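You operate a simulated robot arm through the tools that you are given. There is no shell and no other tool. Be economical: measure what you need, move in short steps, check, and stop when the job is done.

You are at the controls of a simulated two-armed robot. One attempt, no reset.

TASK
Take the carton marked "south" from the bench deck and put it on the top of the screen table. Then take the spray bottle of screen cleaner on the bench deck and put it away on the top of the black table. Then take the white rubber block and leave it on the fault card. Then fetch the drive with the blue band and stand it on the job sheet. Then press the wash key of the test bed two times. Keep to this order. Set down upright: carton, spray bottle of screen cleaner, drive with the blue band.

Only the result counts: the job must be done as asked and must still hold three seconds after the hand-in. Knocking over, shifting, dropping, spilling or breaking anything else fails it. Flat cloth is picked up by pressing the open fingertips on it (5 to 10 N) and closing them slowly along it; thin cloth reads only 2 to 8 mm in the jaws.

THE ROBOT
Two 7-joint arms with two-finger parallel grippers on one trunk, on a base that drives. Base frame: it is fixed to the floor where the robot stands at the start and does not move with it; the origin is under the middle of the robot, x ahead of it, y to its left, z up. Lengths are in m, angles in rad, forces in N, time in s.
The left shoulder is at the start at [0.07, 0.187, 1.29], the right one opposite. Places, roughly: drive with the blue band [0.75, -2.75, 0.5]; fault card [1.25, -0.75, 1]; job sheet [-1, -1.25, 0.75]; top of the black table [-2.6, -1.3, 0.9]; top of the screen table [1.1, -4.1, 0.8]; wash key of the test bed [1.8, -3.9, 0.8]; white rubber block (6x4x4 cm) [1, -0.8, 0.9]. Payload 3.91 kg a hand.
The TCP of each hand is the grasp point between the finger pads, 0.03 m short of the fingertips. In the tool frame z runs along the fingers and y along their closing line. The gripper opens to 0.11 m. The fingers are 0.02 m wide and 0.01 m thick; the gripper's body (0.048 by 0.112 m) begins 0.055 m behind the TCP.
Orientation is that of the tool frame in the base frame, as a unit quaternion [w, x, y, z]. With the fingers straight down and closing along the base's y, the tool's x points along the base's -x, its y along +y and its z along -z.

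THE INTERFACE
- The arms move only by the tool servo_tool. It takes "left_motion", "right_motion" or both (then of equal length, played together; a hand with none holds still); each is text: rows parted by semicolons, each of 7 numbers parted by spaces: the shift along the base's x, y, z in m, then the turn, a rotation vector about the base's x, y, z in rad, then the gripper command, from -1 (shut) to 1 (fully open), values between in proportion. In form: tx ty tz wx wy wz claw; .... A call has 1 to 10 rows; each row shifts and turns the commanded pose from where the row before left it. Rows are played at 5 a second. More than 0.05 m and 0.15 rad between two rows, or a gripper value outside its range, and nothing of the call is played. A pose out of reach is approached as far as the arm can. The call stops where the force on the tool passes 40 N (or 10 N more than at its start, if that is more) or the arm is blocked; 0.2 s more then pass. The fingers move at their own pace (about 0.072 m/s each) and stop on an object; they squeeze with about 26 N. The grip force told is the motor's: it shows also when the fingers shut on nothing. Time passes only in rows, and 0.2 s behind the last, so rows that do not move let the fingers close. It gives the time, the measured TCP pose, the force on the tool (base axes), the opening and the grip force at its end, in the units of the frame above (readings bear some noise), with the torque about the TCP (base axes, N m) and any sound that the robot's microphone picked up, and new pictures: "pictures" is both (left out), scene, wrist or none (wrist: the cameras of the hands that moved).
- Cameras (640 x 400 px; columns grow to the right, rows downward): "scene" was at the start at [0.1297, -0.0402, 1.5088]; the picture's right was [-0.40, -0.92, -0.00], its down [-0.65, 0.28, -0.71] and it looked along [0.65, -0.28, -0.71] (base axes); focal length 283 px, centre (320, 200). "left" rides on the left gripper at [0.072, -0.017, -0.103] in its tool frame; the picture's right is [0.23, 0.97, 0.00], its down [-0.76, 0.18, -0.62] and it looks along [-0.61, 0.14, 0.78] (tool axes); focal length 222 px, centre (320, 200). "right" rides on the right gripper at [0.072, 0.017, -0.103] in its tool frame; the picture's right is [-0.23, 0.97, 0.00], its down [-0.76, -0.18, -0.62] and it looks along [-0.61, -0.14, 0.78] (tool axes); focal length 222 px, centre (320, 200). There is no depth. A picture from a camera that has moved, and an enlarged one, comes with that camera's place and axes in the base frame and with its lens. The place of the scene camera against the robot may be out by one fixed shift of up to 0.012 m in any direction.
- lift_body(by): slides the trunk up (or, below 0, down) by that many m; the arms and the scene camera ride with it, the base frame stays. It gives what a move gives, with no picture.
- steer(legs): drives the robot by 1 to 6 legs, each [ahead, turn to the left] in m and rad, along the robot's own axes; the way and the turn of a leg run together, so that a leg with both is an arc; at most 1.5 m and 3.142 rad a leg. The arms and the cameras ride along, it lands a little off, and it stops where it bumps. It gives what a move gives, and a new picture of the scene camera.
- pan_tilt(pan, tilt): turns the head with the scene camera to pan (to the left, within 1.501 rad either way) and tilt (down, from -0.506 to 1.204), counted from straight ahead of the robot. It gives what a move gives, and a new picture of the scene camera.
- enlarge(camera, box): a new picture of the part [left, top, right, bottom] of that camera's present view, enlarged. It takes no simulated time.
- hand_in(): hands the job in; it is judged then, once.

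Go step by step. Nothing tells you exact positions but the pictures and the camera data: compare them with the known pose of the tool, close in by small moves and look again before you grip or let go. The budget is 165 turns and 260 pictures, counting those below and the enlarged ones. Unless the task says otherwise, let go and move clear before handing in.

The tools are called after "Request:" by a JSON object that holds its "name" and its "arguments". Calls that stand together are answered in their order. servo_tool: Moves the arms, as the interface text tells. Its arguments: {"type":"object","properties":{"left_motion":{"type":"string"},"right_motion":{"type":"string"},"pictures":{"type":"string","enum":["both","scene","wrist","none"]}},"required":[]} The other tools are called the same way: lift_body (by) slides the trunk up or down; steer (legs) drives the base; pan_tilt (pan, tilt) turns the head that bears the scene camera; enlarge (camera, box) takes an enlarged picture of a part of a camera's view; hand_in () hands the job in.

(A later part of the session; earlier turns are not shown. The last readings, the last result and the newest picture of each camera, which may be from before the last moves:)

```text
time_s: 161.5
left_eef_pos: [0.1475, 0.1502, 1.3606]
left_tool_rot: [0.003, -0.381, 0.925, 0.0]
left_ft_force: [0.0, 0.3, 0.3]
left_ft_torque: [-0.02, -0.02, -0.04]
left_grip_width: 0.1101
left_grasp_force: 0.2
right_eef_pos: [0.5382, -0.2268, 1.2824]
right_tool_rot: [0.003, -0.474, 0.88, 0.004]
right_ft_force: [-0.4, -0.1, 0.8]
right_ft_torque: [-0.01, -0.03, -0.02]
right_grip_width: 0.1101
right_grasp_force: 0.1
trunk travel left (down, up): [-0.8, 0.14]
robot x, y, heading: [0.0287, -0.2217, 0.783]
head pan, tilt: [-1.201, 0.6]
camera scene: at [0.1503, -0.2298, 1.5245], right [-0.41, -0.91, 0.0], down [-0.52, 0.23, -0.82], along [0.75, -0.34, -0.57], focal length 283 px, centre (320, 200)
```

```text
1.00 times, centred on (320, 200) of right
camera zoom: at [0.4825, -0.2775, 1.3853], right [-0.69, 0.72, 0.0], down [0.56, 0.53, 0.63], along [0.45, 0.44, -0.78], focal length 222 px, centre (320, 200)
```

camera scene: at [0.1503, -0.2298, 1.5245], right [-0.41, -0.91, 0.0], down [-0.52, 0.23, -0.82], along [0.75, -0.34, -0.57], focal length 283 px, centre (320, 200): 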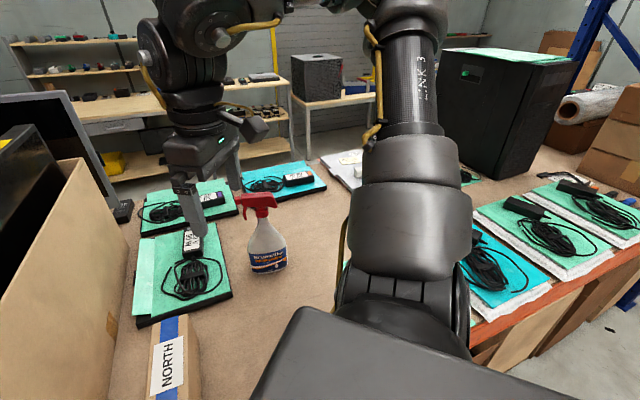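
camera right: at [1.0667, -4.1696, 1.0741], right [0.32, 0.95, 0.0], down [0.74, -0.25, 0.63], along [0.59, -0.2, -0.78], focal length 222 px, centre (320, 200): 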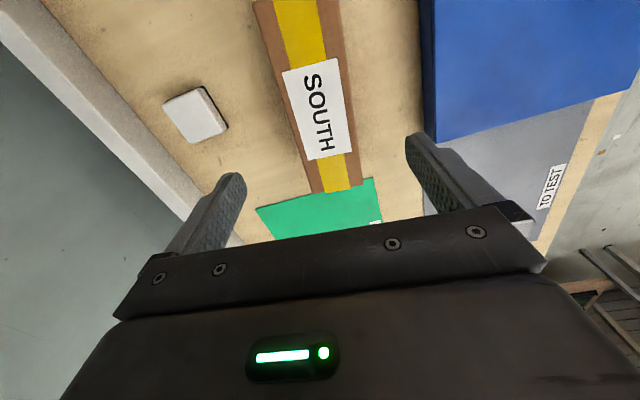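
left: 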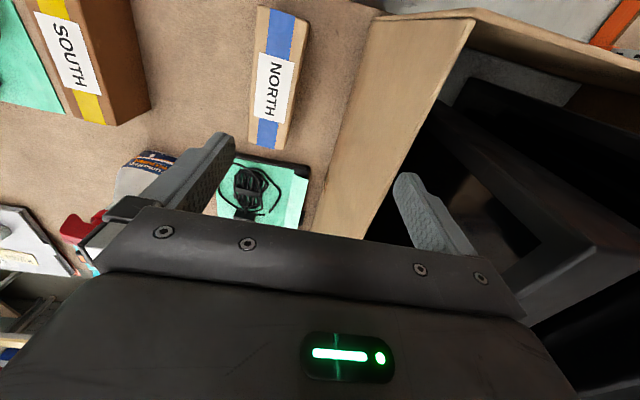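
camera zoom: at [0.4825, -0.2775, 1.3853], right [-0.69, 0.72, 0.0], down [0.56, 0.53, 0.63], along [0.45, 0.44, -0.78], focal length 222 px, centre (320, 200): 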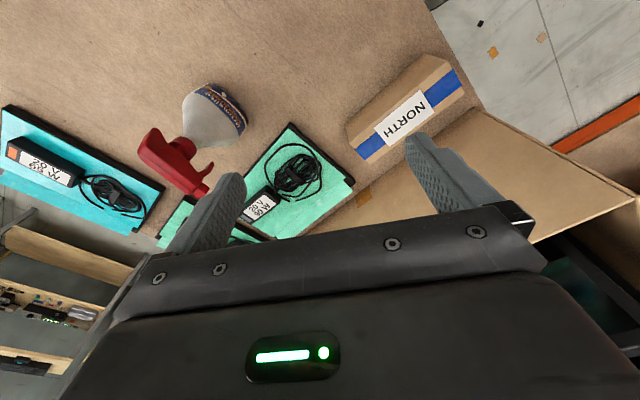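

The head axis runs roughly along y, so I'll close along x on the head, over the bottle axis at about [0.73, -0.33]. I raise the trunk, inch forward and bring the hand above it.

Request:
{"name": "lift_body", "arguments": {"by": 0.1}}

Request:
{"name": "steer", "arguments": {"legs": [[0.04, 0]]}}

Request:
{"name": "servo_tool", "arguments": {"right_motion": "0.01 -0.015 -0.015 0 0 0.07 1; 0.01 -0.015 -0.015 0 0 0.07 1; 0.01 -0.015 -0.015 0 0 0.07 1; 0.01 -0.015 -0.015 0 0 0.07 1; 0.01 -0.015 -0.015 0 0 0.07 1; 0.02 -0.015 -0.015 0 0 0.07 1; 0.02 -0.015 -0.015 0 0 0.07 1; 0.02 -0.015 -0.015 0 0 0.07 1; 0.02 0 0 0 0 0 1; 0.02 0 0 0 0 0 1"}}

```text
time_s: 162.8
left_eef_pos: [0.1475, 0.1496, 1.462]
left_tool_rot: [0.002, -0.381, 0.925, 0.0]
left_ft_force: [0.3, -0.2, -0.7]
left_ft_torque: [0.01, -0.02, -0.01]
left_grip_width: 0.1101
left_grasp_force: 0.0
right_eef_pos: [0.538, -0.2257, 1.3828]
right_tool_rot: [0.004, -0.474, 0.881, 0.003]
right_ft_force: [0.2, -0.3, -1.0]
right_ft_torque: [-0.02, -0.01, -0.02]
right_grip_width: 0.1099
right_grasp_force: 0.1
trunk travel left (down, up): [-0.9, 0.04]
robot x, y, heading: [0.0292, -0.2227, 0.78]
head pan, tilt: [-1.201, 0.6]
```

```text
time_s: 163.7
left_eef_pos: [0.1677, 0.1712, 1.4652]
left_tool_rot: [0.006, -0.382, 0.924, 0.001]
left_ft_force: [0.0, -0.4, 0.8]
left_ft_torque: [0.06, -0.04, 0.02]
left_grip_width: 0.1101
left_grasp_force: 0.0
right_eef_pos: [0.558, -0.206, 1.3868]
right_tool_rot: [0.008, -0.476, 0.879, 0.005]
right_ft_force: [-2.2, -0.4, 0.1]
right_ft_torque: [0.08, -0.04, -0.02]
right_grip_width: 0.11
right_grasp_force: 0.1
trunk travel left (down, up): [-0.9, 0.04]
robot x, y, heading: [0.0565, -0.1934, 0.786]
head pan, tilt: [-1.201, 0.6]
camera scene: at [0.1691, -0.2103, 1.6253], right [-0.41, -0.91, -0.01], down [-0.51, 0.24, -0.83], along [0.76, -0.33, -0.56], focal length 283 px, centre (320, 200)
```

scene: 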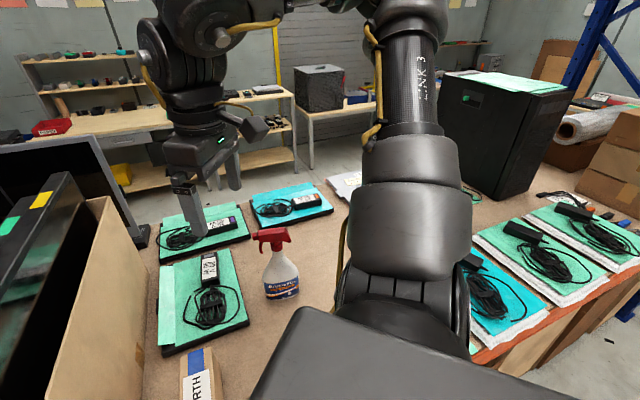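

```text
time_s: 165.9
left_eef_pos: [0.1772, 0.1794, 1.4601]
left_tool_rot: [0.001, -0.382, 0.924, 0.0]
left_ft_force: [-0.2, 0.6, -0.3]
left_ft_torque: [0.02, 0.05, 0.03]
left_grip_width: 0.1099
left_grasp_force: 0.0
right_eef_pos: [0.7167, -0.3167, 1.264]
right_tool_rot: [0.002, -0.701, 0.714, 0.004]
right_ft_force: [0.8, -0.5, 0.1]
right_ft_torque: [-0.04, 0.02, -0.01]
right_grip_width: 0.1102
right_grasp_force: 0.0
trunk travel left (down, up): [-0.9, 0.04]
robot x, y, heading: [0.0528, -0.1888, 0.782]
head pan, tilt: [-1.201, 0.6]
camera scene: at [0.1791, -0.1998, 1.6245], right [-0.41, -0.91, 0.0], down [-0.52, 0.23, -0.82], along [0.75, -0.34, -0.57], focal length 283 px, centre (320, 200)
camera right: at [0.6973, -0.3888, 1.3653], right [-0.97, 0.25, 0.0], down [0.19, 0.75, 0.63], along [0.15, 0.61, -0.78], focal length 222 px, centre (320, 200)
```

scene: 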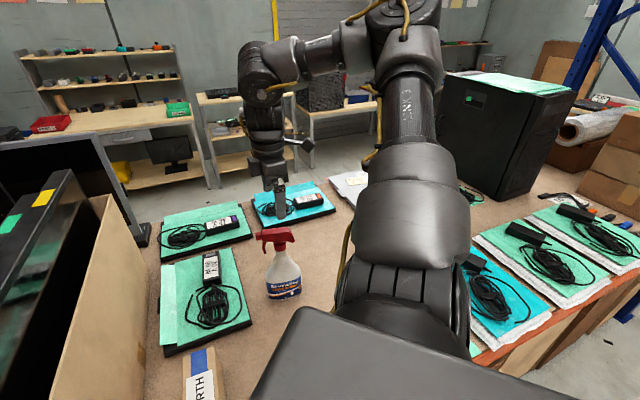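
right: 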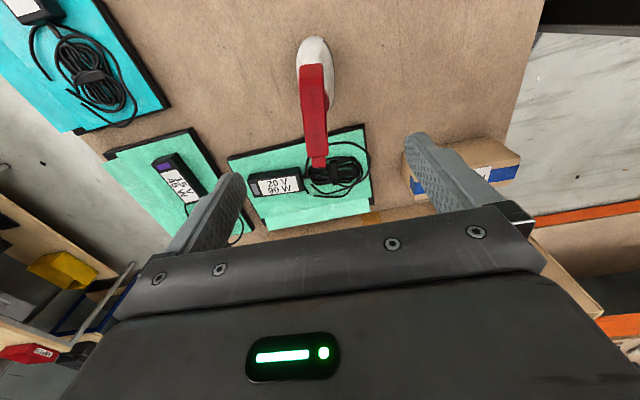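

The head sits between the fingers; a small turn (-0.2) aligns with it. I descend to TCP z≈1.12 and close.

Request:
{"name": "servo_tool", "arguments": {"right_motion": "0 -0.005 -0.03 0 0 -0.1 1; 0 -0.006 -0.03 0 0 -0.1 1; 0 0 -0.03 0 0 0 1; 0 0 -0.03 0 0 0 1; 0 0 -0.024 0 0 0 1; 0 0 0 0 0 0 0; 0 0 0 0 0 0 -0.5; 0 0 0 0 0 0 -1; 0 0 0 0 0 0 -1; 0 0 0 0 0 0 -1"}}

```text
time_s: 168.1
left_eef_pos: [0.1761, 0.1777, 1.4616]
left_tool_rot: [0.003, -0.381, 0.925, 0.0]
left_ft_force: [-0.4, -0.2, -0.6]
left_ft_torque: [0.03, -0.01, 0.04]
left_grip_width: 0.1102
left_grasp_force: 0.1
right_eef_pos: [0.7163, -0.3282, 1.1205]
right_tool_rot: [0.002, -0.625, 0.78, 0.003]
right_ft_force: [3.5, -1.0, 3.2]
right_ft_torque: [-0.11, -0.42, -0.02]
right_grip_width: 0.0324
right_grasp_force: 25.8
trunk travel left (down, up): [-0.9, 0.04]
robot x, y, heading: [0.0592, -0.1956, 0.781]
head pan, tilt: [-1.201, 0.6]
camera scene: at [0.1784, -0.2015, 1.6246], right [-0.41, -0.91, 0.0], down [-0.52, 0.23, -0.82], along [0.75, -0.34, -0.57], focal length 283 px, centre (320, 200)
camera right: at [0.6826, -0.3958, 1.222], right [-0.9, 0.43, 0.0], down [0.34, 0.7, 0.63], along [0.27, 0.57, -0.78], focal length 222 px, centre (320, 200)
```

scene: 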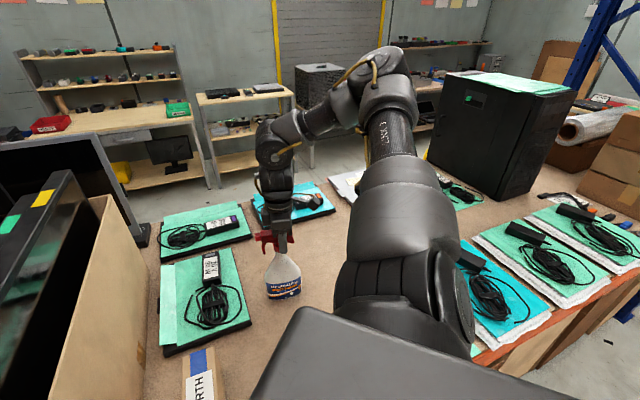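
right: 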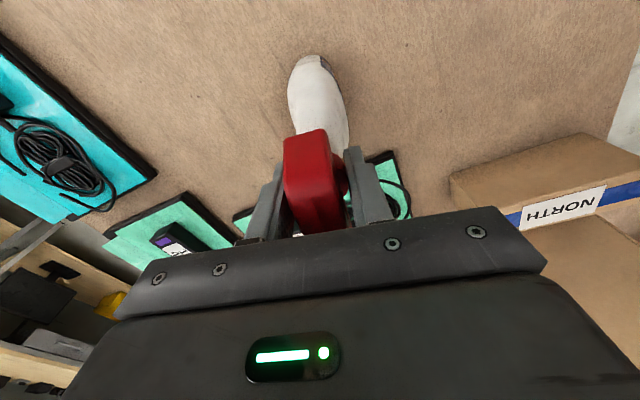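

Gripped at 0.032 m. I lift.

Request:
{"name": "servo_tool", "arguments": {"right_motion": "0 0 0.015 0 0 0 -1; 0 0 0.02 0 0 0 -1; 0 0 0.025 0 0 0 -1; 0 0 0.025 0 0 0 -1; -0.01 0 0.025 0 0 0 -1; -0.02 0 0.025 0 0 0 -1; -0.02 0 0.025 0 0 0 -1; -0.02 0 0.02 0 0 0 -1"}}

```text
time_s: 169.9
left_eef_pos: [0.1749, 0.1783, 1.461]
left_tool_rot: [0.003, -0.382, 0.924, -0.001]
left_ft_force: [0.4, -0.5, 0.5]
left_ft_torque: [0.04, -0.05, -0.02]
left_grip_width: 0.1099
left_grasp_force: 0.1
right_eef_pos: [0.6439, -0.3308, 1.2994]
right_tool_rot: [0.003, -0.626, 0.78, 0.004]
right_ft_force: [-0.2, 0.4, -5.8]
right_ft_torque: [-0.09, 0.02, -0.01]
right_grip_width: 0.0323
right_grasp_force: 26.1
trunk travel left (down, up): [-0.9, 0.04]
robot x, y, heading: [0.0598, -0.1945, 0.786]
head pan, tilt: [-1.201, 0.6]
camera scene: at [0.1772, -0.2016, 1.6246], right [-0.41, -0.91, 0.0], down [-0.52, 0.23, -0.83], along [0.75, -0.34, -0.56], focal length 283 px, centre (320, 200)
camera right: at [0.6102, -0.3972, 1.4017], right [-0.9, 0.43, 0.0], down [0.34, 0.7, 0.63], along [0.27, 0.57, -0.78], focal length 222 px, centre (320, 200)
```

scene: 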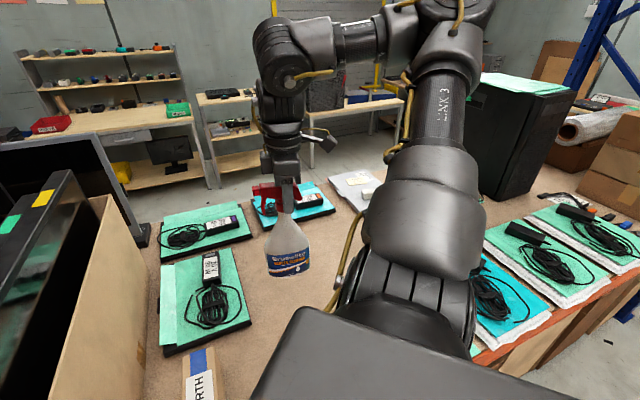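
right: 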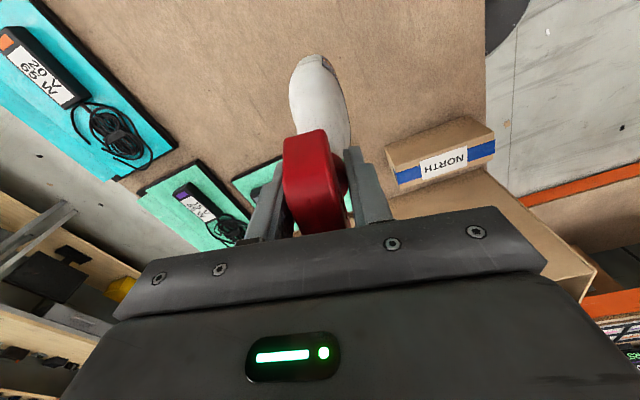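

Bottle lifted. I back away, go around north of the job-sheet table and head west to the black table.

Request:
{"name": "servo_tool", "arguments": {"right_motion": "-0.02 0 0.03 0 0 -0.05 -1; -0.02 0 0.03 0 0 -0.05 -1; -0.02 0 0.02 0 0 -0.05 -1", "pictures": "none"}}

Request:
{"name": "steer", "arguments": {"legs": [[-0.45, 0], [0, 0.785], [0.36, 0], [0, 1.57]]}}

Request:
{"name": "pan_tilt", "arguments": {"pan": 0.5, "tilt": 0.5}}

```text
time_s: 170.7
left_eef_pos: [0.1741, 0.178, 1.4616]
left_tool_rot: [0.003, -0.381, 0.925, 0.0]
left_ft_force: [-0.1, -0.1, -0.5]
left_ft_torque: [0.02, -0.03, -0.02]
left_grip_width: 0.1104
left_grasp_force: 0.1
right_eef_pos: [0.5856, -0.3292, 1.3804]
right_tool_rot: [0.003, -0.565, 0.825, 0.003]
right_ft_force: [-0.6, 0.3, -6.5]
right_ft_torque: [-0.05, 0.03, 0.02]
right_grip_width: 0.0324
right_grasp_force: 25.9
trunk travel left (down, up): [-0.9, 0.04]
robot x, y, heading: [0.0572, -0.1928, 0.784]
head pan, tilt: [-1.201, 0.6]
```

```text
time_s: 181.2
left_eef_pos: [-0.6058, -0.3237, 1.4616]
left_tool_rot: [-0.001, 1.0, -0.001, -0.003]
left_ft_force: [-0.1, -0.4, 0.5]
left_ft_torque: [-0.03, 0.01, 0.02]
left_grip_width: 0.1101
left_grasp_force: 0.1
right_eef_pos: [-0.5383, 0.3244, 1.3795]
right_tool_rot: [0.002, 0.978, 0.206, -0.004]
right_ft_force: [0.3, 0.3, -5.6]
right_ft_torque: [0.03, -0.07, -0.01]
right_grip_width: 0.0322
right_grasp_force: 26.0
trunk travel left (down, up): [-0.9, 0.04]
robot x, y, heading: [-0.2567, -0.1448, 3.144]
head pan, tilt: [-1.201, 0.6]
camera scene: at [-0.3354, -0.0696, 1.6245], right [0.93, 0.36, 0.0], down [0.2, -0.53, -0.82], along [-0.3, 0.77, -0.57], focal length 283 px, centre (320, 200)
```

scene: 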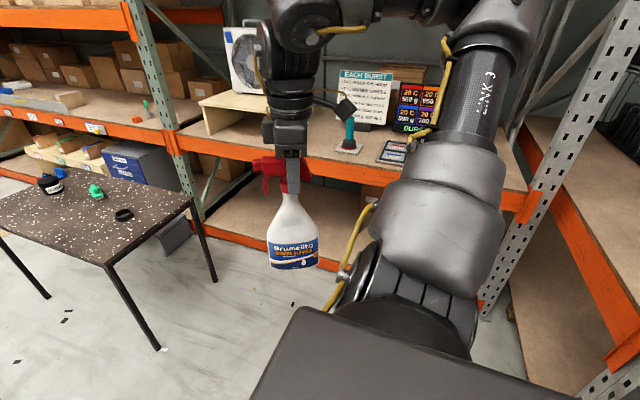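

```text
time_s: 183.0
left_eef_pos: [-0.6058, -0.3252, 1.4604]
left_tool_rot: [0.0, 1.0, -0.001, -0.002]
left_ft_force: [-0.8, 0.0, -0.3]
left_ft_torque: [0.04, 0.03, 0.02]
left_grip_width: 0.11
left_grasp_force: 0.0
right_eef_pos: [-0.5369, 0.3244, 1.3798]
right_tool_rot: [0.002, 0.978, 0.207, -0.004]
right_ft_force: [-0.3, 0.9, -5.4]
right_ft_torque: [0.03, -0.04, 0.01]
right_grip_width: 0.0324
right_grasp_force: 26.4
trunk travel left (down, up): [-0.9, 0.04]
robot x, y, heading: [-0.2565, -0.1481, 3.135]
head pan, tilt: [0.499, 0.499]
camera scene: at [-0.3839, -0.1958, 1.6336], right [-0.48, 0.88, 0.0], down [0.42, 0.23, -0.88], along [-0.77, -0.42, -0.48], focal length 283 px, centre (320, 200)
```

scene: 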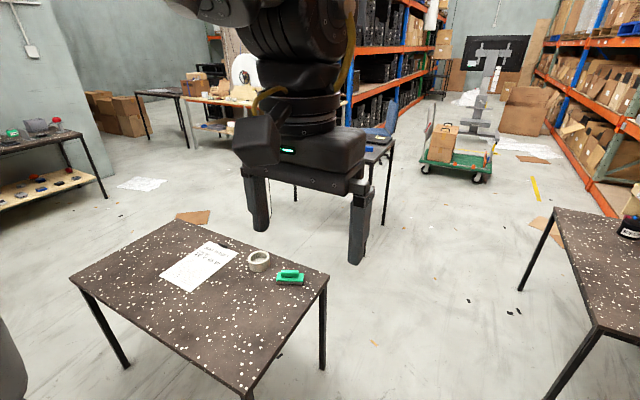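

A clear corridor at y≈-0.13 leads west. I drive along it and look at the black table.

Request:
{"name": "steer", "arguments": {"legs": [[1.5, 0]]}}

Request:
{"name": "pan_tilt", "arguments": {"pan": 0.95, "tilt": 0.65}}

```text
time_s: 190.4
left_eef_pos: [-2.0996, -0.3139, 1.4618]
left_tool_rot: [-0.001, 1.0, -0.005, -0.002]
left_ft_force: [-0.3, 1.6, -0.2]
left_ft_torque: [0.02, 0.03, 0.03]
left_grip_width: 0.1099
left_grasp_force: 0.1
right_eef_pos: [-2.0281, 0.3345, 1.3804]
right_tool_rot: [0.002, 0.979, 0.204, -0.004]
right_ft_force: [-0.9, -0.4, -5.6]
right_ft_torque: [0.02, -0.06, 0.01]
right_grip_width: 0.0324
right_grasp_force: 26.3
trunk travel left (down, up): [-0.9, 0.04]
robot x, y, heading: [-1.7558, -0.1393, 3.136]
head pan, tilt: [0.499, 0.499]
camera scene: at [-1.8775, -0.1862, 1.6337], right [-0.47, 0.88, 0.0], down [0.42, 0.22, -0.88], along [-0.77, -0.41, -0.48], focal length 283 px, centre (320, 200)
```

scene: 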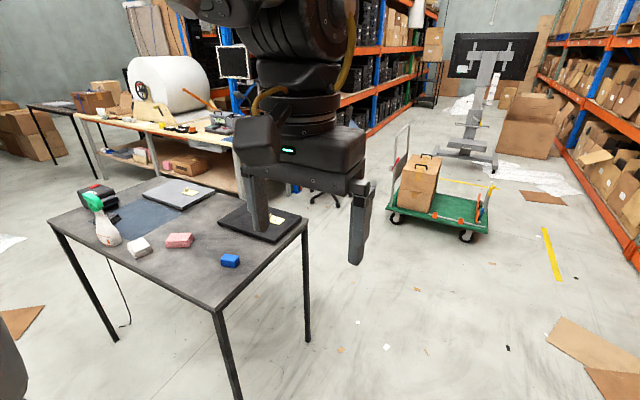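

```text
time_s: 191.3
left_eef_pos: [-2.1018, -0.3147, 1.4603]
left_tool_rot: [-0.001, 1.0, -0.004, -0.003]
left_ft_force: [-0.2, 0.0, 0.0]
left_ft_torque: [-0.03, -0.04, 0.02]
left_grip_width: 0.1101
left_grasp_force: 0.1
right_eef_pos: [-2.0287, 0.335, 1.3803]
right_tool_rot: [0.003, 0.979, 0.203, -0.004]
right_ft_force: [-0.2, 0.5, -6.0]
right_ft_torque: [-0.02, -0.07, 0.02]
right_grip_width: 0.0321
right_grasp_force: 25.6
trunk travel left (down, up): [-0.9, 0.04]
robot x, y, heading: [-1.7509, -0.1379, 3.129]
head pan, tilt: [0.949, 0.649]
camera scene: at [-1.8497, -0.2134, 1.6203], right [-0.81, 0.59, 0.0], down [0.36, 0.49, -0.8], along [-0.47, -0.64, -0.6], focal length 283 px, centre (320, 200)
```

scene: 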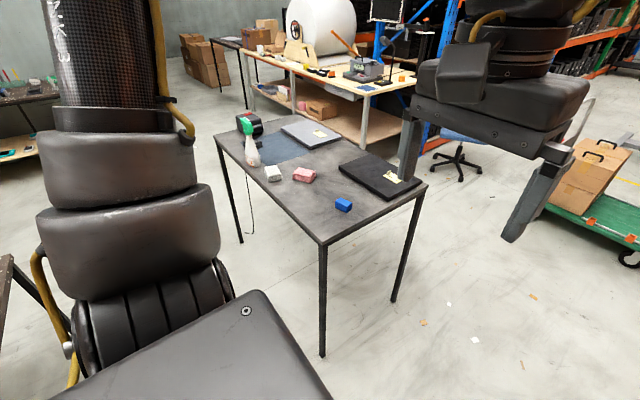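

Free spot on the black table near its north-east corner, about [-2.40, -1.0]. I'll approach from the north end, facing -y.

Request:
{"name": "steer", "arguments": {"legs": [[0.44, 0], [0, 1.575], [0.3, 0]]}}

Request:
{"name": "pan_tilt", "arguments": {"pan": -0.2, "tilt": 0.9}}

```text
time_s: 199.5
left_eef_pos: [-2.0072, -0.7771, 1.4618]
left_tool_rot: [0.002, 0.704, 0.71, -0.003]
left_ft_force: [-0.1, -0.6, -0.1]
left_ft_torque: [-0.04, 0.01, 0.01]
left_grip_width: 0.11
left_grasp_force: 0.0
right_eef_pos: [-2.6575, -0.7161, 1.3802]
right_tool_rot: [0.006, 0.541, 0.841, -0.002]
right_ft_force: [-0.7, 0.7, -5.0]
right_ft_torque: [0.08, 0.02, 0.0]
right_grip_width: 0.0325
right_grasp_force: 26.0
trunk travel left (down, up): [-0.9, 0.04]
robot x, y, heading: [-2.1943, -0.4333, -1.559]
head pan, tilt: [0.949, 0.649]
camera scene: at [-2.1153, -0.5395, 1.6205], right [-0.58, -0.82, 0.0], down [-0.49, 0.35, -0.8], along [0.65, -0.46, -0.6], focal length 283 px, centre (320, 200)
```

scene: 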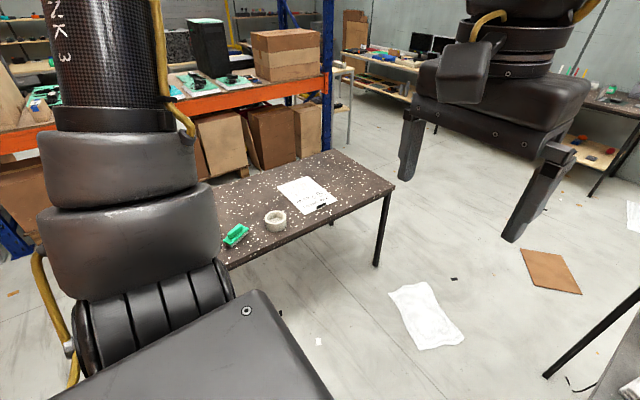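

```text
time_s: 200.8
left_eef_pos: [-2.0075, -0.7799, 1.4625]
left_tool_rot: [0.001, 0.704, 0.71, -0.002]
left_ft_force: [-0.4, 0.5, -0.2]
left_ft_torque: [-0.01, 0.01, 0.03]
left_grip_width: 0.1101
left_grasp_force: 0.0
right_eef_pos: [-2.6585, -0.7195, 1.3808]
right_tool_rot: [0.004, 0.541, 0.841, -0.001]
right_ft_force: [1.0, 0.2, -5.5]
right_ft_torque: [0.0, 0.01, 0.03]
right_grip_width: 0.0325
right_grasp_force: 25.9
trunk travel left (down, up): [-0.9, 0.04]
robot x, y, heading: [-2.1918, -0.4343, -1.565]
head pan, tilt: [-0.201, 0.901]
camera scene: at [-2.2007, -0.5667, 1.5998], right [-0.98, 0.19, 0.0], down [0.15, 0.77, -0.62], along [-0.12, -0.61, -0.78], focal length 283 px, centre (320, 200)
```

scene: 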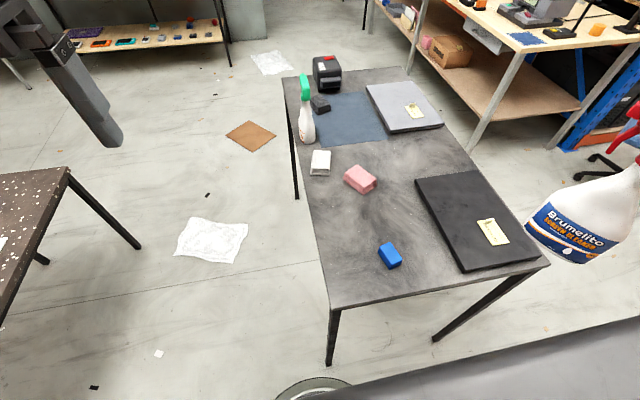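

The free spot [-2.38, -1.02] lies clear of the blue and pink blocks. I step in 5 cm and carry the bottle over it.

Request:
{"name": "steer", "arguments": {"legs": [[0.05, 0]]}}

Request:
{"name": "servo_tool", "arguments": {"right_motion": "0.028 -0.02 -0.015 0 0 0 -1; 0.028 -0.02 -0.015 0 0 0 -1; 0.028 -0.025 -0.015 0 0 0 -1; 0.028 -0.025 -0.015 0 0 0 -1; 0.028 -0.025 -0.02 0 0 0 -1; 0.028 -0.025 -0.02 0 0 0 -1; 0.028 -0.025 -0.02 0 0 0 -1; 0.028 -0.025 -0.02 0 0 0 -1; 0.028 -0.025 -0.02 0 0 0 -1; 0.028 -0.025 -0.02 0 0 0 -1"}}

```text
time_s: 201.8
left_eef_pos: [-2.0077, -0.8152, 1.4652]
left_tool_rot: [0.005, 0.704, 0.71, -0.006]
left_ft_force: [0.3, 1.2, 0.7]
left_ft_torque: [-0.12, 0.01, 0.02]
left_grip_width: 0.1098
left_grasp_force: 0.1
right_eef_pos: [-2.6578, -0.7556, 1.3832]
right_tool_rot: [0.007, 0.541, 0.841, -0.005]
right_ft_force: [-0.5, 1.8, -5.4]
right_ft_torque: [0.05, 0.05, 0.02]
right_grip_width: 0.0326
right_grasp_force: 26.0
trunk travel left (down, up): [-0.9, 0.04]
robot x, y, heading: [-2.1892, -0.4853, -1.565]
head pan, tilt: [-0.201, 0.901]
camera scene: at [-2.2004, -0.6015, 1.601], right [-0.98, 0.19, 0.0], down [0.15, 0.76, -0.63], along [-0.12, -0.62, -0.78], focal length 283 px, centre (320, 200)
```

scene: 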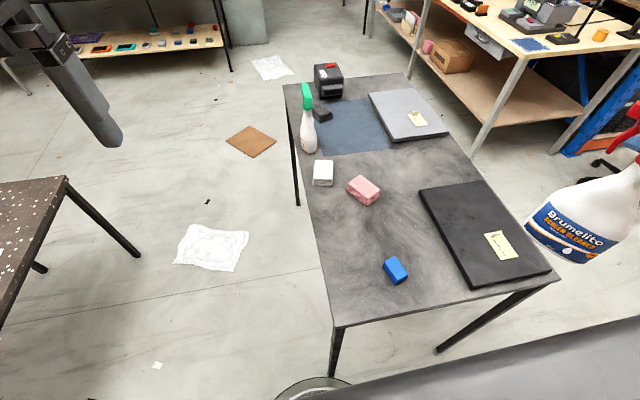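

```text
time_s: 203.9
left_eef_pos: [-2.0087, -0.8279, 1.4623]
left_tool_rot: [0.002, 0.705, 0.709, -0.003]
left_ft_force: [-0.7, 0.0, 0.4]
left_ft_torque: [-0.03, -0.02, 0.02]
left_grip_width: 0.1102
left_grasp_force: 0.1
right_eef_pos: [-2.4253, -0.9829, 1.2096]
right_tool_rot: [0.005, 0.542, 0.841, -0.001]
right_ft_force: [0.0, -0.6, -4.1]
right_ft_torque: [0.03, 0.04, 0.0]
right_grip_width: 0.0322
right_grasp_force: 26.0
right hand out of reach, approached as far as the arm can: row 9, 10
trunk travel left (down, up): [-0.9, 0.04]
robot x, y, heading: [-2.192, -0.4828, -1.565]
head pan, tilt: [-0.201, 0.901]
camera scene: at [-2.2013, -0.6153, 1.5998], right [-0.98, 0.19, 0.0], down [0.15, 0.77, -0.62], along [-0.12, -0.61, -0.78], focal length 283 px, centre (320, 200)
camera right: at [-2.4415, -0.9085, 1.3107], right [0.98, 0.2, 0.01], down [0.15, -0.76, 0.63], along [0.13, -0.62, -0.78], focal length 222 px, centre (320, 200)
```

scene: 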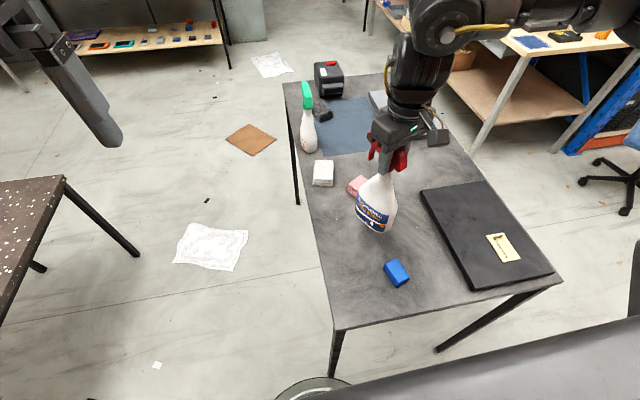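
right: 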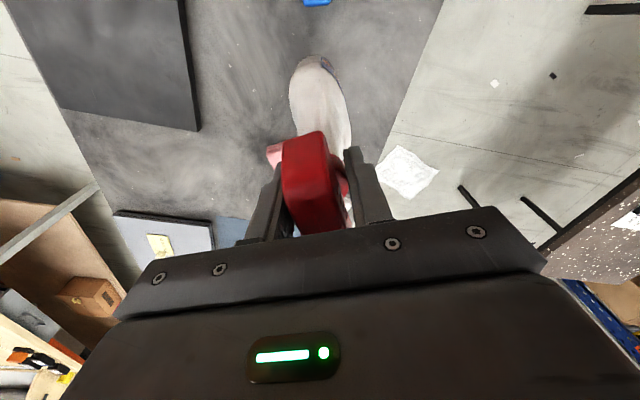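

Reach improves when the tool is yawed outward (+), so I turn while moving the last bit.

Request:
{"name": "servo_tool", "arguments": {"right_motion": "0 0 0 0 0 0.13 -1; 0 0 0 0 0 0.13 -1; 0 0 0 0 0 0.13 -1; 0.01 -0.007 0 0 0 0.13 -1; 0.01 -0.008 0 0 0 0.1 -1; 0.01 -0.008 0 0 0 0 -1; 0.01 -0.008 -0.01 0 0 0 -1; 0.005 -0.006 -0.02 0 0 0 -1", "pictures": "scene"}}

```text
time_s: 205.8
left_eef_pos: [-2.0081, -0.8293, 1.4616]
left_tool_rot: [0.0, 0.705, 0.71, -0.002]
left_ft_force: [-0.5, 1.0, -0.3]
left_ft_torque: [-0.02, 0.0, -0.01]
left_grip_width: 0.1099
left_grasp_force: 0.1
right_eef_pos: [-2.4306, -0.9913, 1.1878]
right_tool_rot: [0.005, 0.259, 0.966, 0.001]
right_ft_force: [0.3, 0.4, -5.7]
right_ft_torque: [0.05, 0.06, 0.01]
right_grip_width: 0.0322
right_grasp_force: 26.5
right hand out of reach, approached as far as the arm can: row 4, 5, 6, 7, 8
trunk travel left (down, up): [-0.9, 0.04]
robot x, y, heading: [-2.1892, -0.4841, -1.566]
head pan, tilt: [-0.201, 0.901]
camera scene: at [-2.2004, -0.6174, 1.5997], right [-0.98, 0.19, 0.0], down [0.15, 0.77, -0.62], along [-0.12, -0.61, -0.78], focal length 283 px, centre (320, 200)
```

scene: 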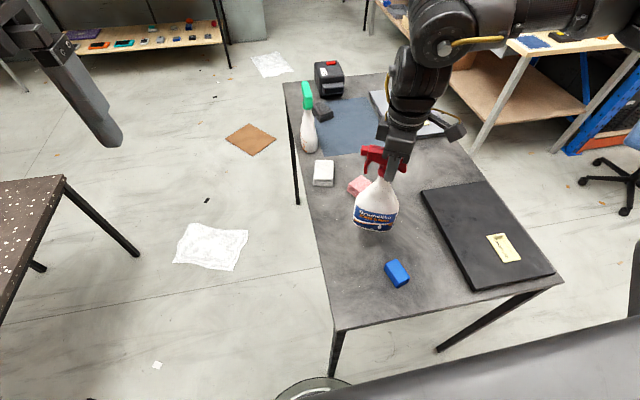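

I'll use a small body turn to shift the hand the last centimetres.

Request:
{"name": "steer", "arguments": {"legs": [[0, 0.12]]}}

Request:
{"name": "servo_tool", "arguments": {"right_motion": "0 0 -0.02 0 0 0 -1; 0 0 -0.02 0 0 0 -1; 0 0 -0.02 0 0 0 -1; 0 0 -0.01 0 0 0 -1; 0 0 0 0 0 0 -1"}}

```text
time_s: 206.7
left_eef_pos: [-1.9726, -0.8064, 1.4622]
left_tool_rot: [0.002, 0.662, 0.75, -0.003]
left_ft_force: [0.6, -0.5, 0.1]
left_ft_torque: [-0.04, -0.02, 0.02]
left_grip_width: 0.1101
left_grasp_force: 0.1
right_eef_pos: [-2.3728, -1.0151, 1.1877]
right_tool_rot: [0.008, 0.201, 0.98, 0.001]
right_ft_force: [0.9, -1.0, -5.8]
right_ft_torque: [0.02, 0.06, 0.0]
right_grip_width: 0.0324
right_grasp_force: 26.1
trunk travel left (down, up): [-0.9, 0.04]
robot x, y, heading: [-2.189, -0.4808, -1.442]
head pan, tilt: [-0.201, 0.901]
camera scene: at [-2.1899, -0.6184, 1.5996], right [-1.0, 0.07, 0.0], down [0.06, 0.78, -0.62], along [-0.04, -0.62, -0.78], focal length 283 px, centre (320, 200)
```

scene: 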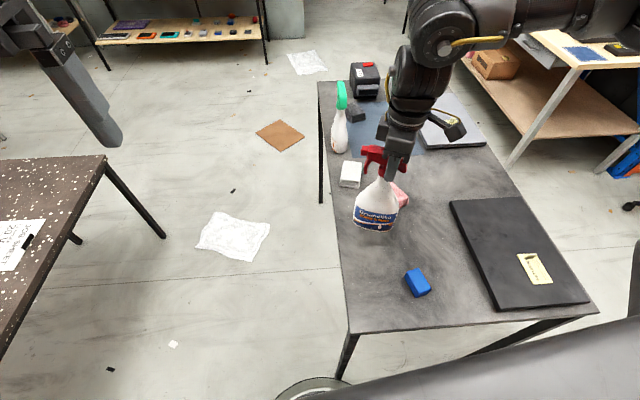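

```text
time_s: 207.9
left_eef_pos: [-1.9685, -0.805, 1.4619]
left_tool_rot: [0.001, 0.66, 0.751, -0.002]
left_ft_force: [-0.4, 1.0, -0.4]
left_ft_torque: [0.0, 0.0, 0.0]
left_grip_width: 0.1099
left_grasp_force: 0.2
right_eef_pos: [-2.3913, -1.0069, 1.129]
right_tool_rot: [0.008, 0.201, 0.98, 0.0]
right_ft_force: [0.2, 0.9, -5.1]
right_ft_torque: [0.03, 0.03, 0.0]
right_grip_width: 0.0325
right_grasp_force: 25.9
right hand out of reach, approached as far as the arm can: row 1, 2, 3, 4
trunk travel left (down, up): [-0.9, 0.04]
robot x, y, heading: [-2.1934, -0.4868, -1.441]
head pan, tilt: [-0.201, 0.901]
camera scene: at [-2.1859, -0.6177, 1.5997], right [-1.0, 0.07, 0.0], down [0.06, 0.78, -0.62], along [-0.04, -0.62, -0.78], focal length 283 px, centre (320, 200)
camera right: at [-2.4537, -0.961, 1.2302], right [0.59, 0.81, 0.01], down [0.62, -0.46, 0.63], along [0.51, -0.37, -0.77], focal length 222 px, centre (320, 200)
```

scene: 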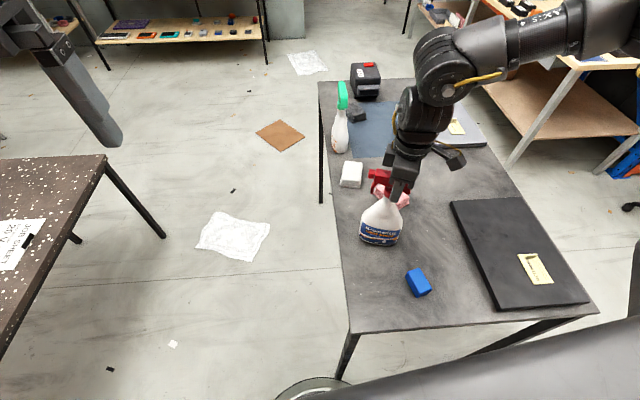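
right: 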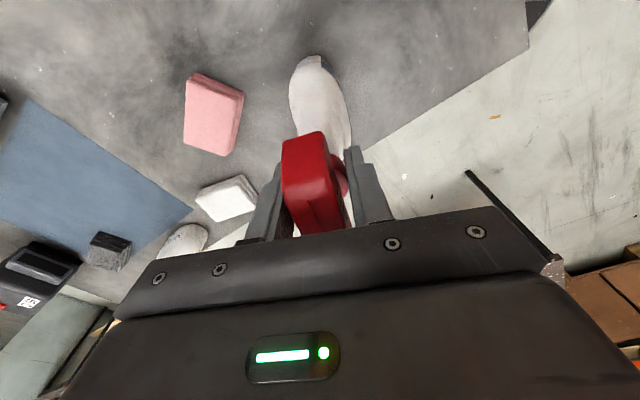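

Bottle is over a clear spot. I lower with the trunk to keep the pose, in small increments.

Request:
{"name": "lift_body", "arguments": {"by": -0.04}}

Request:
{"name": "enlarge", "arguments": {"camera": "scene", "box": [320, 120, 480, 320]}}

```text
time_s: 208.5
left_eef_pos: [-1.9668, -0.8006, 1.4351]
left_tool_rot: [0.002, 0.662, 0.75, -0.003]
left_ft_force: [0.1, 0.3, -0.8]
left_ft_torque: [-0.01, 0.01, 0.01]
left_grip_width: 0.1101
left_grasp_force: 0.1
right_eef_pos: [-2.3881, -1.0066, 1.1101]
right_tool_rot: [0.01, 0.2, 0.98, -0.007]
right_ft_force: [-0.9, 5.7, 24.5]
right_ft_torque: [0.65, 0.1, -0.13]
right_grip_width: 0.0325
right_grasp_force: 25.4
trunk travel left (down, up): [-0.873, 0.067]
robot x, y, heading: [-2.196, -0.4869, -1.441]
head pan, tilt: [-0.201, 0.901]
stopped: the force on the tool passed its limit (the readings are from after the stop); the commanded pose is now the measured one
```

```text
2.00 times, centred on (400, 220) of scene
camera zoom: at [-2.1842, -0.6134, 1.5728], right [-1.0, 0.07, 0.0], down [0.06, 0.78, -0.62], along [-0.05, -0.62, -0.78], focal length 566 px, centre (160, 160)
```

zoom: 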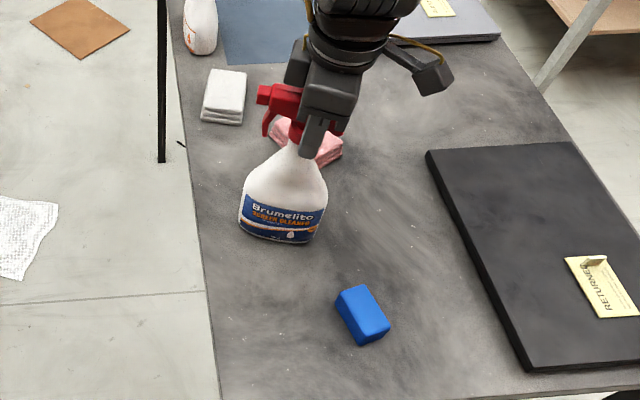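

Contact on the table. I ease up 3 mm, release, and lift away with the trunk.

Request:
{"name": "servo_tool", "arguments": {"right_motion": "0 0 0.003 0 0 0 -1; 0 0 0 0 0 0 -0.6; 0 0 0 0 0 0 0; 0 0 0 0 0 0 0.6; 0 0 0 0 0 0 1; 0 0 0 0 0 0 1"}}

Request:
{"name": "lift_body", "arguments": {"by": 0.065}}

```text
time_s: 209.9
left_eef_pos: [-1.9688, -0.8041, 1.4347]
left_tool_rot: [0.001, 0.662, 0.75, -0.003]
left_ft_force: [-0.6, -0.3, 0.0]
left_ft_torque: [-0.02, -0.02, 0.03]
left_grip_width: 0.1101
left_grasp_force: 0.0
right_eef_pos: [-2.3894, -1.0095, 1.1113]
right_tool_rot: [0.009, 0.202, 0.979, -0.005]
right_ft_force: [-0.7, -0.5, 0.1]
right_ft_torque: [0.01, 0.04, 0.0]
right_grip_width: 0.1098
right_grasp_force: 0.0
trunk travel left (down, up): [-0.873, 0.067]
robot x, y, heading: [-2.1906, -0.4815, -1.446]
head pan, tilt: [-0.201, 0.901]
camera scene: at [-2.185, -0.617, 1.5728], right [-1.0, 0.07, 0.0], down [0.06, 0.78, -0.62], along [-0.05, -0.62, -0.78], focal length 283 px, centre (320, 200)
camera right: at [-2.4525, -0.9626, 1.2117], right [0.59, 0.8, 0.0], down [0.62, -0.46, 0.64], along [0.52, -0.38, -0.77], focal length 222 px, centre (320, 200)
```

scene: 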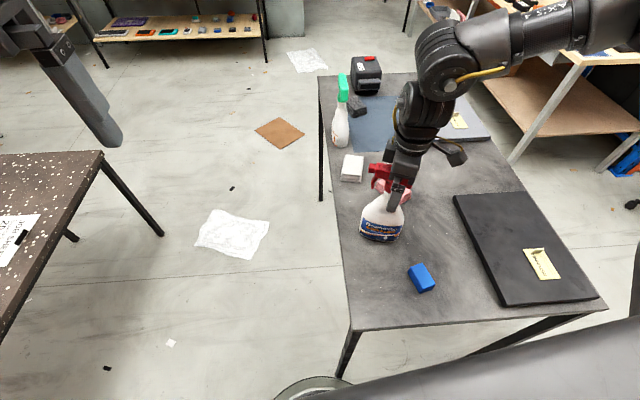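
right: 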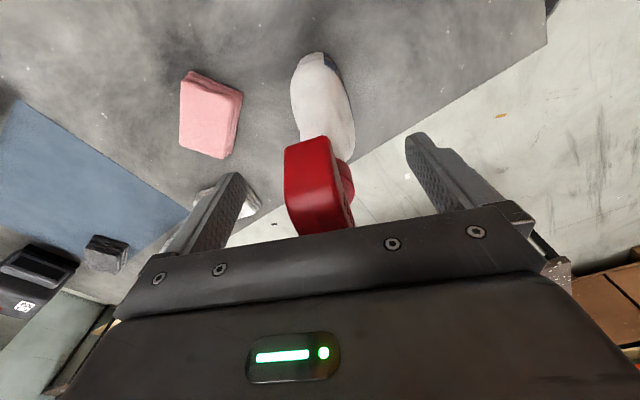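

```text
time_s: 210.9
left_eef_pos: [-1.9687, -0.8057, 1.5002]
left_tool_rot: [0.001, 0.662, 0.75, -0.003]
left_ft_force: [-0.7, 0.0, 0.7]
left_ft_torque: [-0.02, -0.02, -0.02]
left_grip_width: 0.1101
left_grasp_force: 0.0
right_eef_pos: [-2.3904, -1.0095, 1.1767]
right_tool_rot: [0.01, 0.202, 0.979, -0.006]
right_ft_force: [-0.4, 0.6, 0.4]
right_ft_torque: [0.0, 0.0, 0.0]
right_grip_width: 0.11
right_grasp_force: 0.0
trunk travel left (down, up): [-0.938, 0.002]
robot x, y, heading: [-2.1917, -0.4835, -1.445]
head pan, tilt: [-0.201, 0.901]
```

Request:
{"name": "servo_tool", "arguments": {"right_motion": "0 0 0.02 0 0 0 1; 0 0 0.02 0 0 0 1; 0 0 0.02 0 0 0 1; 0 0 0.02 0 0 0 1; -0.02 0.02 0.02 0 0 0 1; -0.03 0.03 0.02 0 0 0 1; -0.03 0.03 0 0 0 0 1; -0.02 0.03 0 0 0 0 1", "pictures": "scene"}}

```text
time_s: 212.8
left_eef_pos: [-1.9701, -0.8038, 1.5001]
left_tool_rot: [0.002, 0.661, 0.75, -0.003]
left_ft_force: [-0.1, 0.4, -0.3]
left_ft_torque: [-0.01, 0.01, 0.0]
left_grip_width: 0.1099
left_grasp_force: 0.1
right_eef_pos: [-2.4903, -0.8975, 1.2965]
right_tool_rot: [0.01, 0.202, 0.979, -0.006]
right_ft_force: [0.3, 0.1, -0.3]
right_ft_torque: [-0.03, 0.0, 0.04]
right_grip_width: 0.11
right_grasp_force: 0.0
trunk travel left (down, up): [-0.938, 0.002]
robot x, y, heading: [-2.1901, -0.483, -1.443]
head pan, tilt: [-0.201, 0.901]
camera scene: at [-2.1861, -0.6155, 1.6379], right [-1.0, 0.07, 0.0], down [0.06, 0.78, -0.62], along [-0.05, -0.62, -0.78], focal length 283 px, centre (320, 200)
```

scene: 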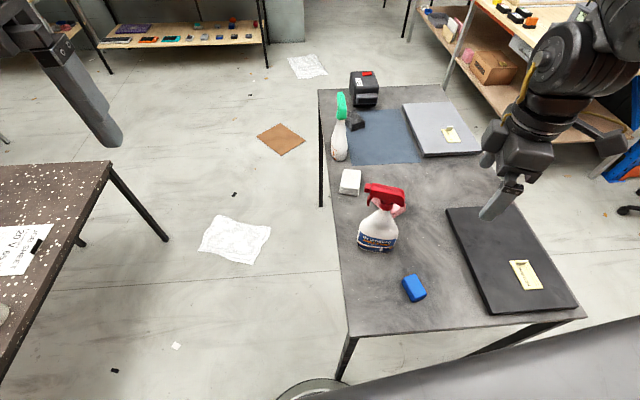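

The bottle stands upright on the black table. Now the long way to the far side of the bench for the white block: back through the corridor and aisle.

Request:
{"name": "steer", "arguments": {"legs": [[-0.34, 0], [0, 1.443], [1.5, 0], [0.52, 0], [0, -1.57]]}}

Request:
{"name": "pan_tilt", "arguments": {"pan": 0.4, "tilt": 0.5}}

```text
time_s: 231.9
left_eef_pos: [-0.0428, -0.5048, 1.5]
left_tool_rot: [0.001, 0.707, 0.707, -0.003]
left_ft_force: [0.1, -0.3, -0.7]
left_ft_torque: [0.0, 0.0, -0.01]
left_grip_width: 0.1103
left_grasp_force: 0.1
right_eef_pos: [-0.5721, -0.5303, 1.2958]
right_tool_rot: [0.009, 0.264, 0.965, -0.006]
right_ft_force: [-1.4, -0.5, 0.2]
right_ft_torque: [-0.02, 0.03, -0.01]
right_grip_width: 0.1101
right_grasp_force: 0.1
trunk travel left (down, up): [-0.938, 0.002]
robot x, y, heading: [-0.2201, -0.1537, -1.572]
head pan, tilt: [-0.201, 0.901]
camera scene: at [-0.233, -0.29, 1.6378], right [-0.98, 0.2, 0.0], down [0.16, 0.77, -0.62], along [-0.13, -0.61, -0.78], focal length 283 px, centre (320, 200)
```

scene: 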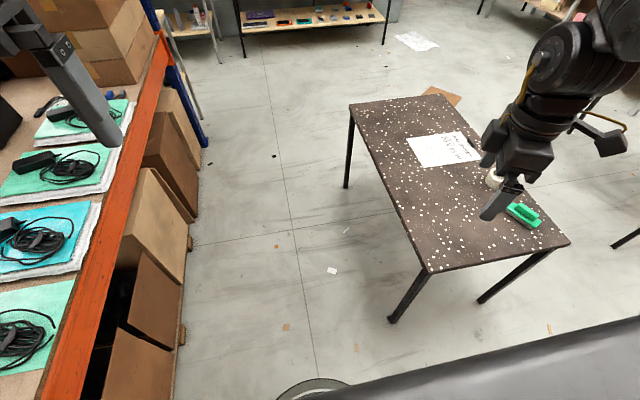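

```text
time_s: 232.9
left_eef_pos: [-0.044, -0.5041, 1.5009]
left_tool_rot: [0.001, 0.708, 0.706, -0.004]
left_ft_force: [-0.6, -0.4, 0.2]
left_ft_torque: [-0.03, -0.03, 0.02]
left_grip_width: 0.11
left_grasp_force: 0.2
right_eef_pos: [-0.5737, -0.531, 1.2965]
right_tool_rot: [0.01, 0.264, 0.964, -0.006]
right_ft_force: [-1.0, -0.6, 0.4]
right_ft_torque: [0.01, -0.01, -0.04]
right_grip_width: 0.11
right_grasp_force: 0.0
trunk travel left (down, up): [-0.938, 0.002]
robot x, y, heading: [-0.226, -0.1561, -1.573]
head pan, tilt: [0.4, 0.499]
camera scene: at [-0.1836, -0.2997, 1.6716], right [-0.92, -0.39, 0.0], down [-0.18, 0.44, -0.88], along [0.34, -0.81, -0.48], focal length 283 px, centre (320, 200)
```

scene: 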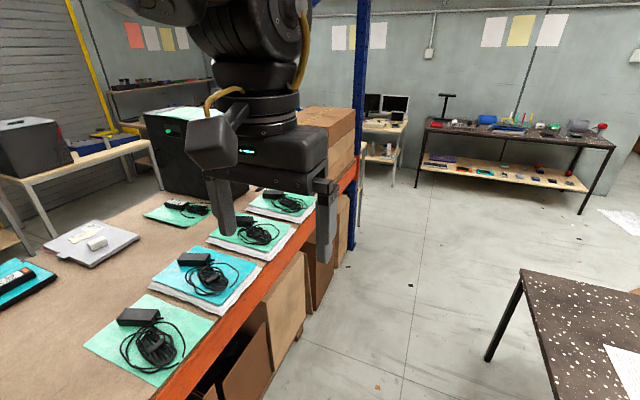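

Request:
{"name": "steer", "arguments": {"legs": [[1.4, 0], [0, -0.6], [0.48, 0], [0, 0.6], [1.2, 0], [0, 1.57]]}}

Request:
{"name": "pan_tilt", "arguments": {"pan": 0.7, "tilt": 0.6}}

```text
time_s: 255.1
left_eef_pos: [-0.1576, -2.965, 1.5003]
left_tool_rot: [0.004, -0.003, 1.0, -0.001]
left_ft_force: [0.5, 0.5, 0.7]
left_ft_torque: [0.0, -0.02, -0.01]
left_grip_width: 0.11
left_grasp_force: 0.1
right_eef_pos: [-0.1272, -3.4934, 1.2956]
right_tool_rot: [0.011, -0.498, 0.867, 0.003]
right_ft_force: [-0.9, 0.7, 0.6]
right_ft_torque: [0.03, -0.01, -0.02]
right_grip_width: 0.11
right_grasp_force: 0.1
trunk travel left (down, up): [-0.938, 0.002]
robot x, y, heading: [-0.501, -3.1448, 0.008]
head pan, tilt: [0.4, 0.499]
camera scene: at [-0.3629, -3.119, 1.6717], right [0.4, -0.92, 0.0], down [-0.44, -0.19, -0.88], along [0.81, 0.35, -0.48], focal length 283 px, centre (320, 200)
```

scene: 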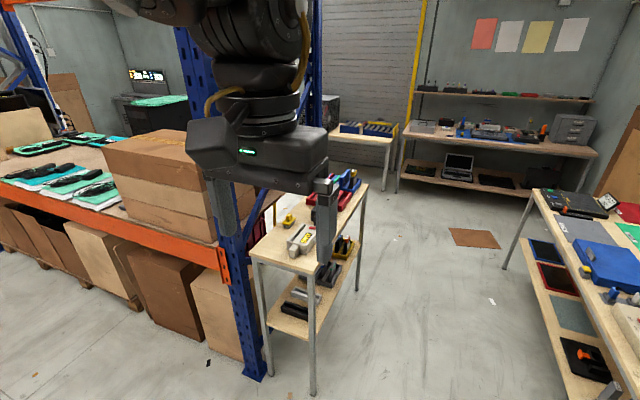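

```text
time_s: 255.9
left_eef_pos: [-0.1566, -2.9646, 1.4978]
left_tool_rot: [0.003, -0.004, 1.0, -0.001]
left_ft_force: [-0.3, -0.4, -0.5]
left_ft_torque: [-0.01, -0.01, 0.01]
left_grip_width: 0.1098
left_grasp_force: 0.0
right_eef_pos: [-0.1273, -3.4945, 1.2963]
right_tool_rot: [0.011, -0.5, 0.866, 0.003]
right_ft_force: [0.6, 0.5, -0.5]
right_ft_torque: [0.01, 0.0, 0.02]
right_grip_width: 0.1098
right_grasp_force: 0.0
trunk travel left (down, up): [-0.938, 0.002]
robot x, y, heading: [-0.5023, -3.1454, 0.007]
head pan, tilt: [0.7, 0.6]
camera scene: at [-0.3793, -3.097, 1.6626], right [0.65, -0.76, 0.0], down [-0.43, -0.37, -0.83], along [0.63, 0.54, -0.56], focal length 283 px, centre (320, 200)
```

scene: 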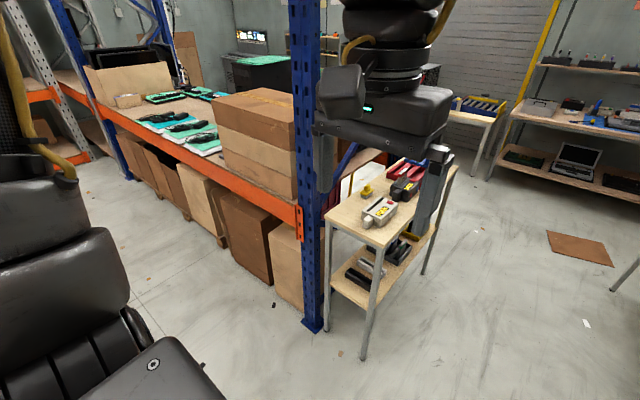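

The path east is clear. I drive to x≈1.9 and turn north along the bench's far side.

Request:
{"name": "steer", "arguments": {"legs": [[1.5, 0], [0.95, 0], [0, 1.565]]}}

Request:
{"name": "pan_tilt", "arguments": {"pan": 0.3, "tilt": 0.5}}

```text
time_s: 271.7
left_eef_pos: [1.7496, -2.7748, 1.4997]
left_tool_rot: [-0.003, 0.715, -0.7, -0.001]
left_ft_force: [-0.6, -0.2, 0.2]
left_ft_torque: [-0.01, 0.01, 0.0]
left_grip_width: 0.1102
left_grasp_force: 0.1
right_eef_pos: [2.2783, -2.7374, 1.2949]
right_tool_rot: [-0.006, 0.967, -0.254, -0.011]
right_ft_force: [0.7, 0.4, -0.7]
right_ft_torque: [0.02, -0.01, -0.03]
right_grip_width: 0.1102
right_grasp_force: 0.1
trunk travel left (down, up): [-0.938, 0.002]
robot x, y, heading: [1.9386, -3.1141, 1.59]
head pan, tilt: [0.7, 0.6]
camera scene: at [1.8823, -3.0072, 1.6626], right [0.75, 0.66, 0.0], down [0.37, -0.42, -0.83], along [-0.54, 0.62, -0.56], focal length 283 px, centre (320, 200)
```

scene: 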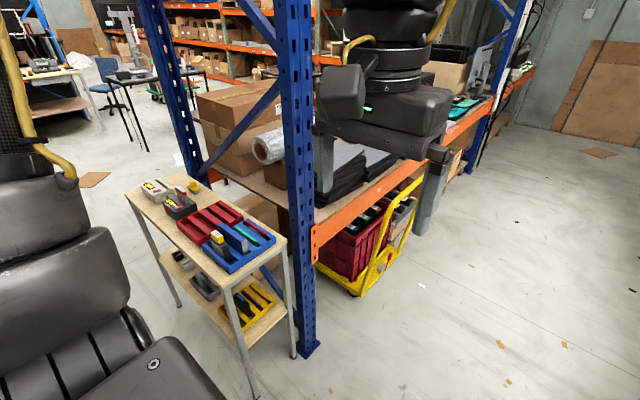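

```text
time_s: 272.6
left_eef_pos: [1.7485, -2.7745, 1.4999]
left_tool_rot: [-0.003, 0.715, -0.699, 0.0]
left_ft_force: [-0.2, 0.6, 0.2]
left_ft_torque: [-0.01, 0.01, 0.03]
left_grip_width: 0.11
left_grasp_force: 0.0
right_eef_pos: [2.2772, -2.7356, 1.296]
right_tool_rot: [-0.006, 0.967, -0.254, -0.01]
right_ft_force: [-0.7, 0.7, -0.3]
right_ft_torque: [-0.02, -0.03, 0.01]
right_grip_width: 0.1099
right_grasp_force: 0.1
trunk travel left (down, up): [-0.938, 0.002]
robot x, y, heading: [1.9363, -3.116, 1.592]
head pan, tilt: [0.3, 0.499]
camera scene: at [1.9112, -2.9874, 1.6716], right [0.95, 0.32, 0.0], down [0.15, -0.45, -0.88], along [-0.28, 0.83, -0.48], focal length 283 px, centre (320, 200)
```

scene: 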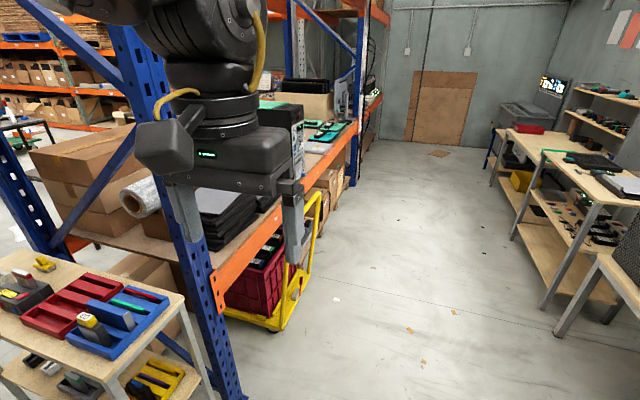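

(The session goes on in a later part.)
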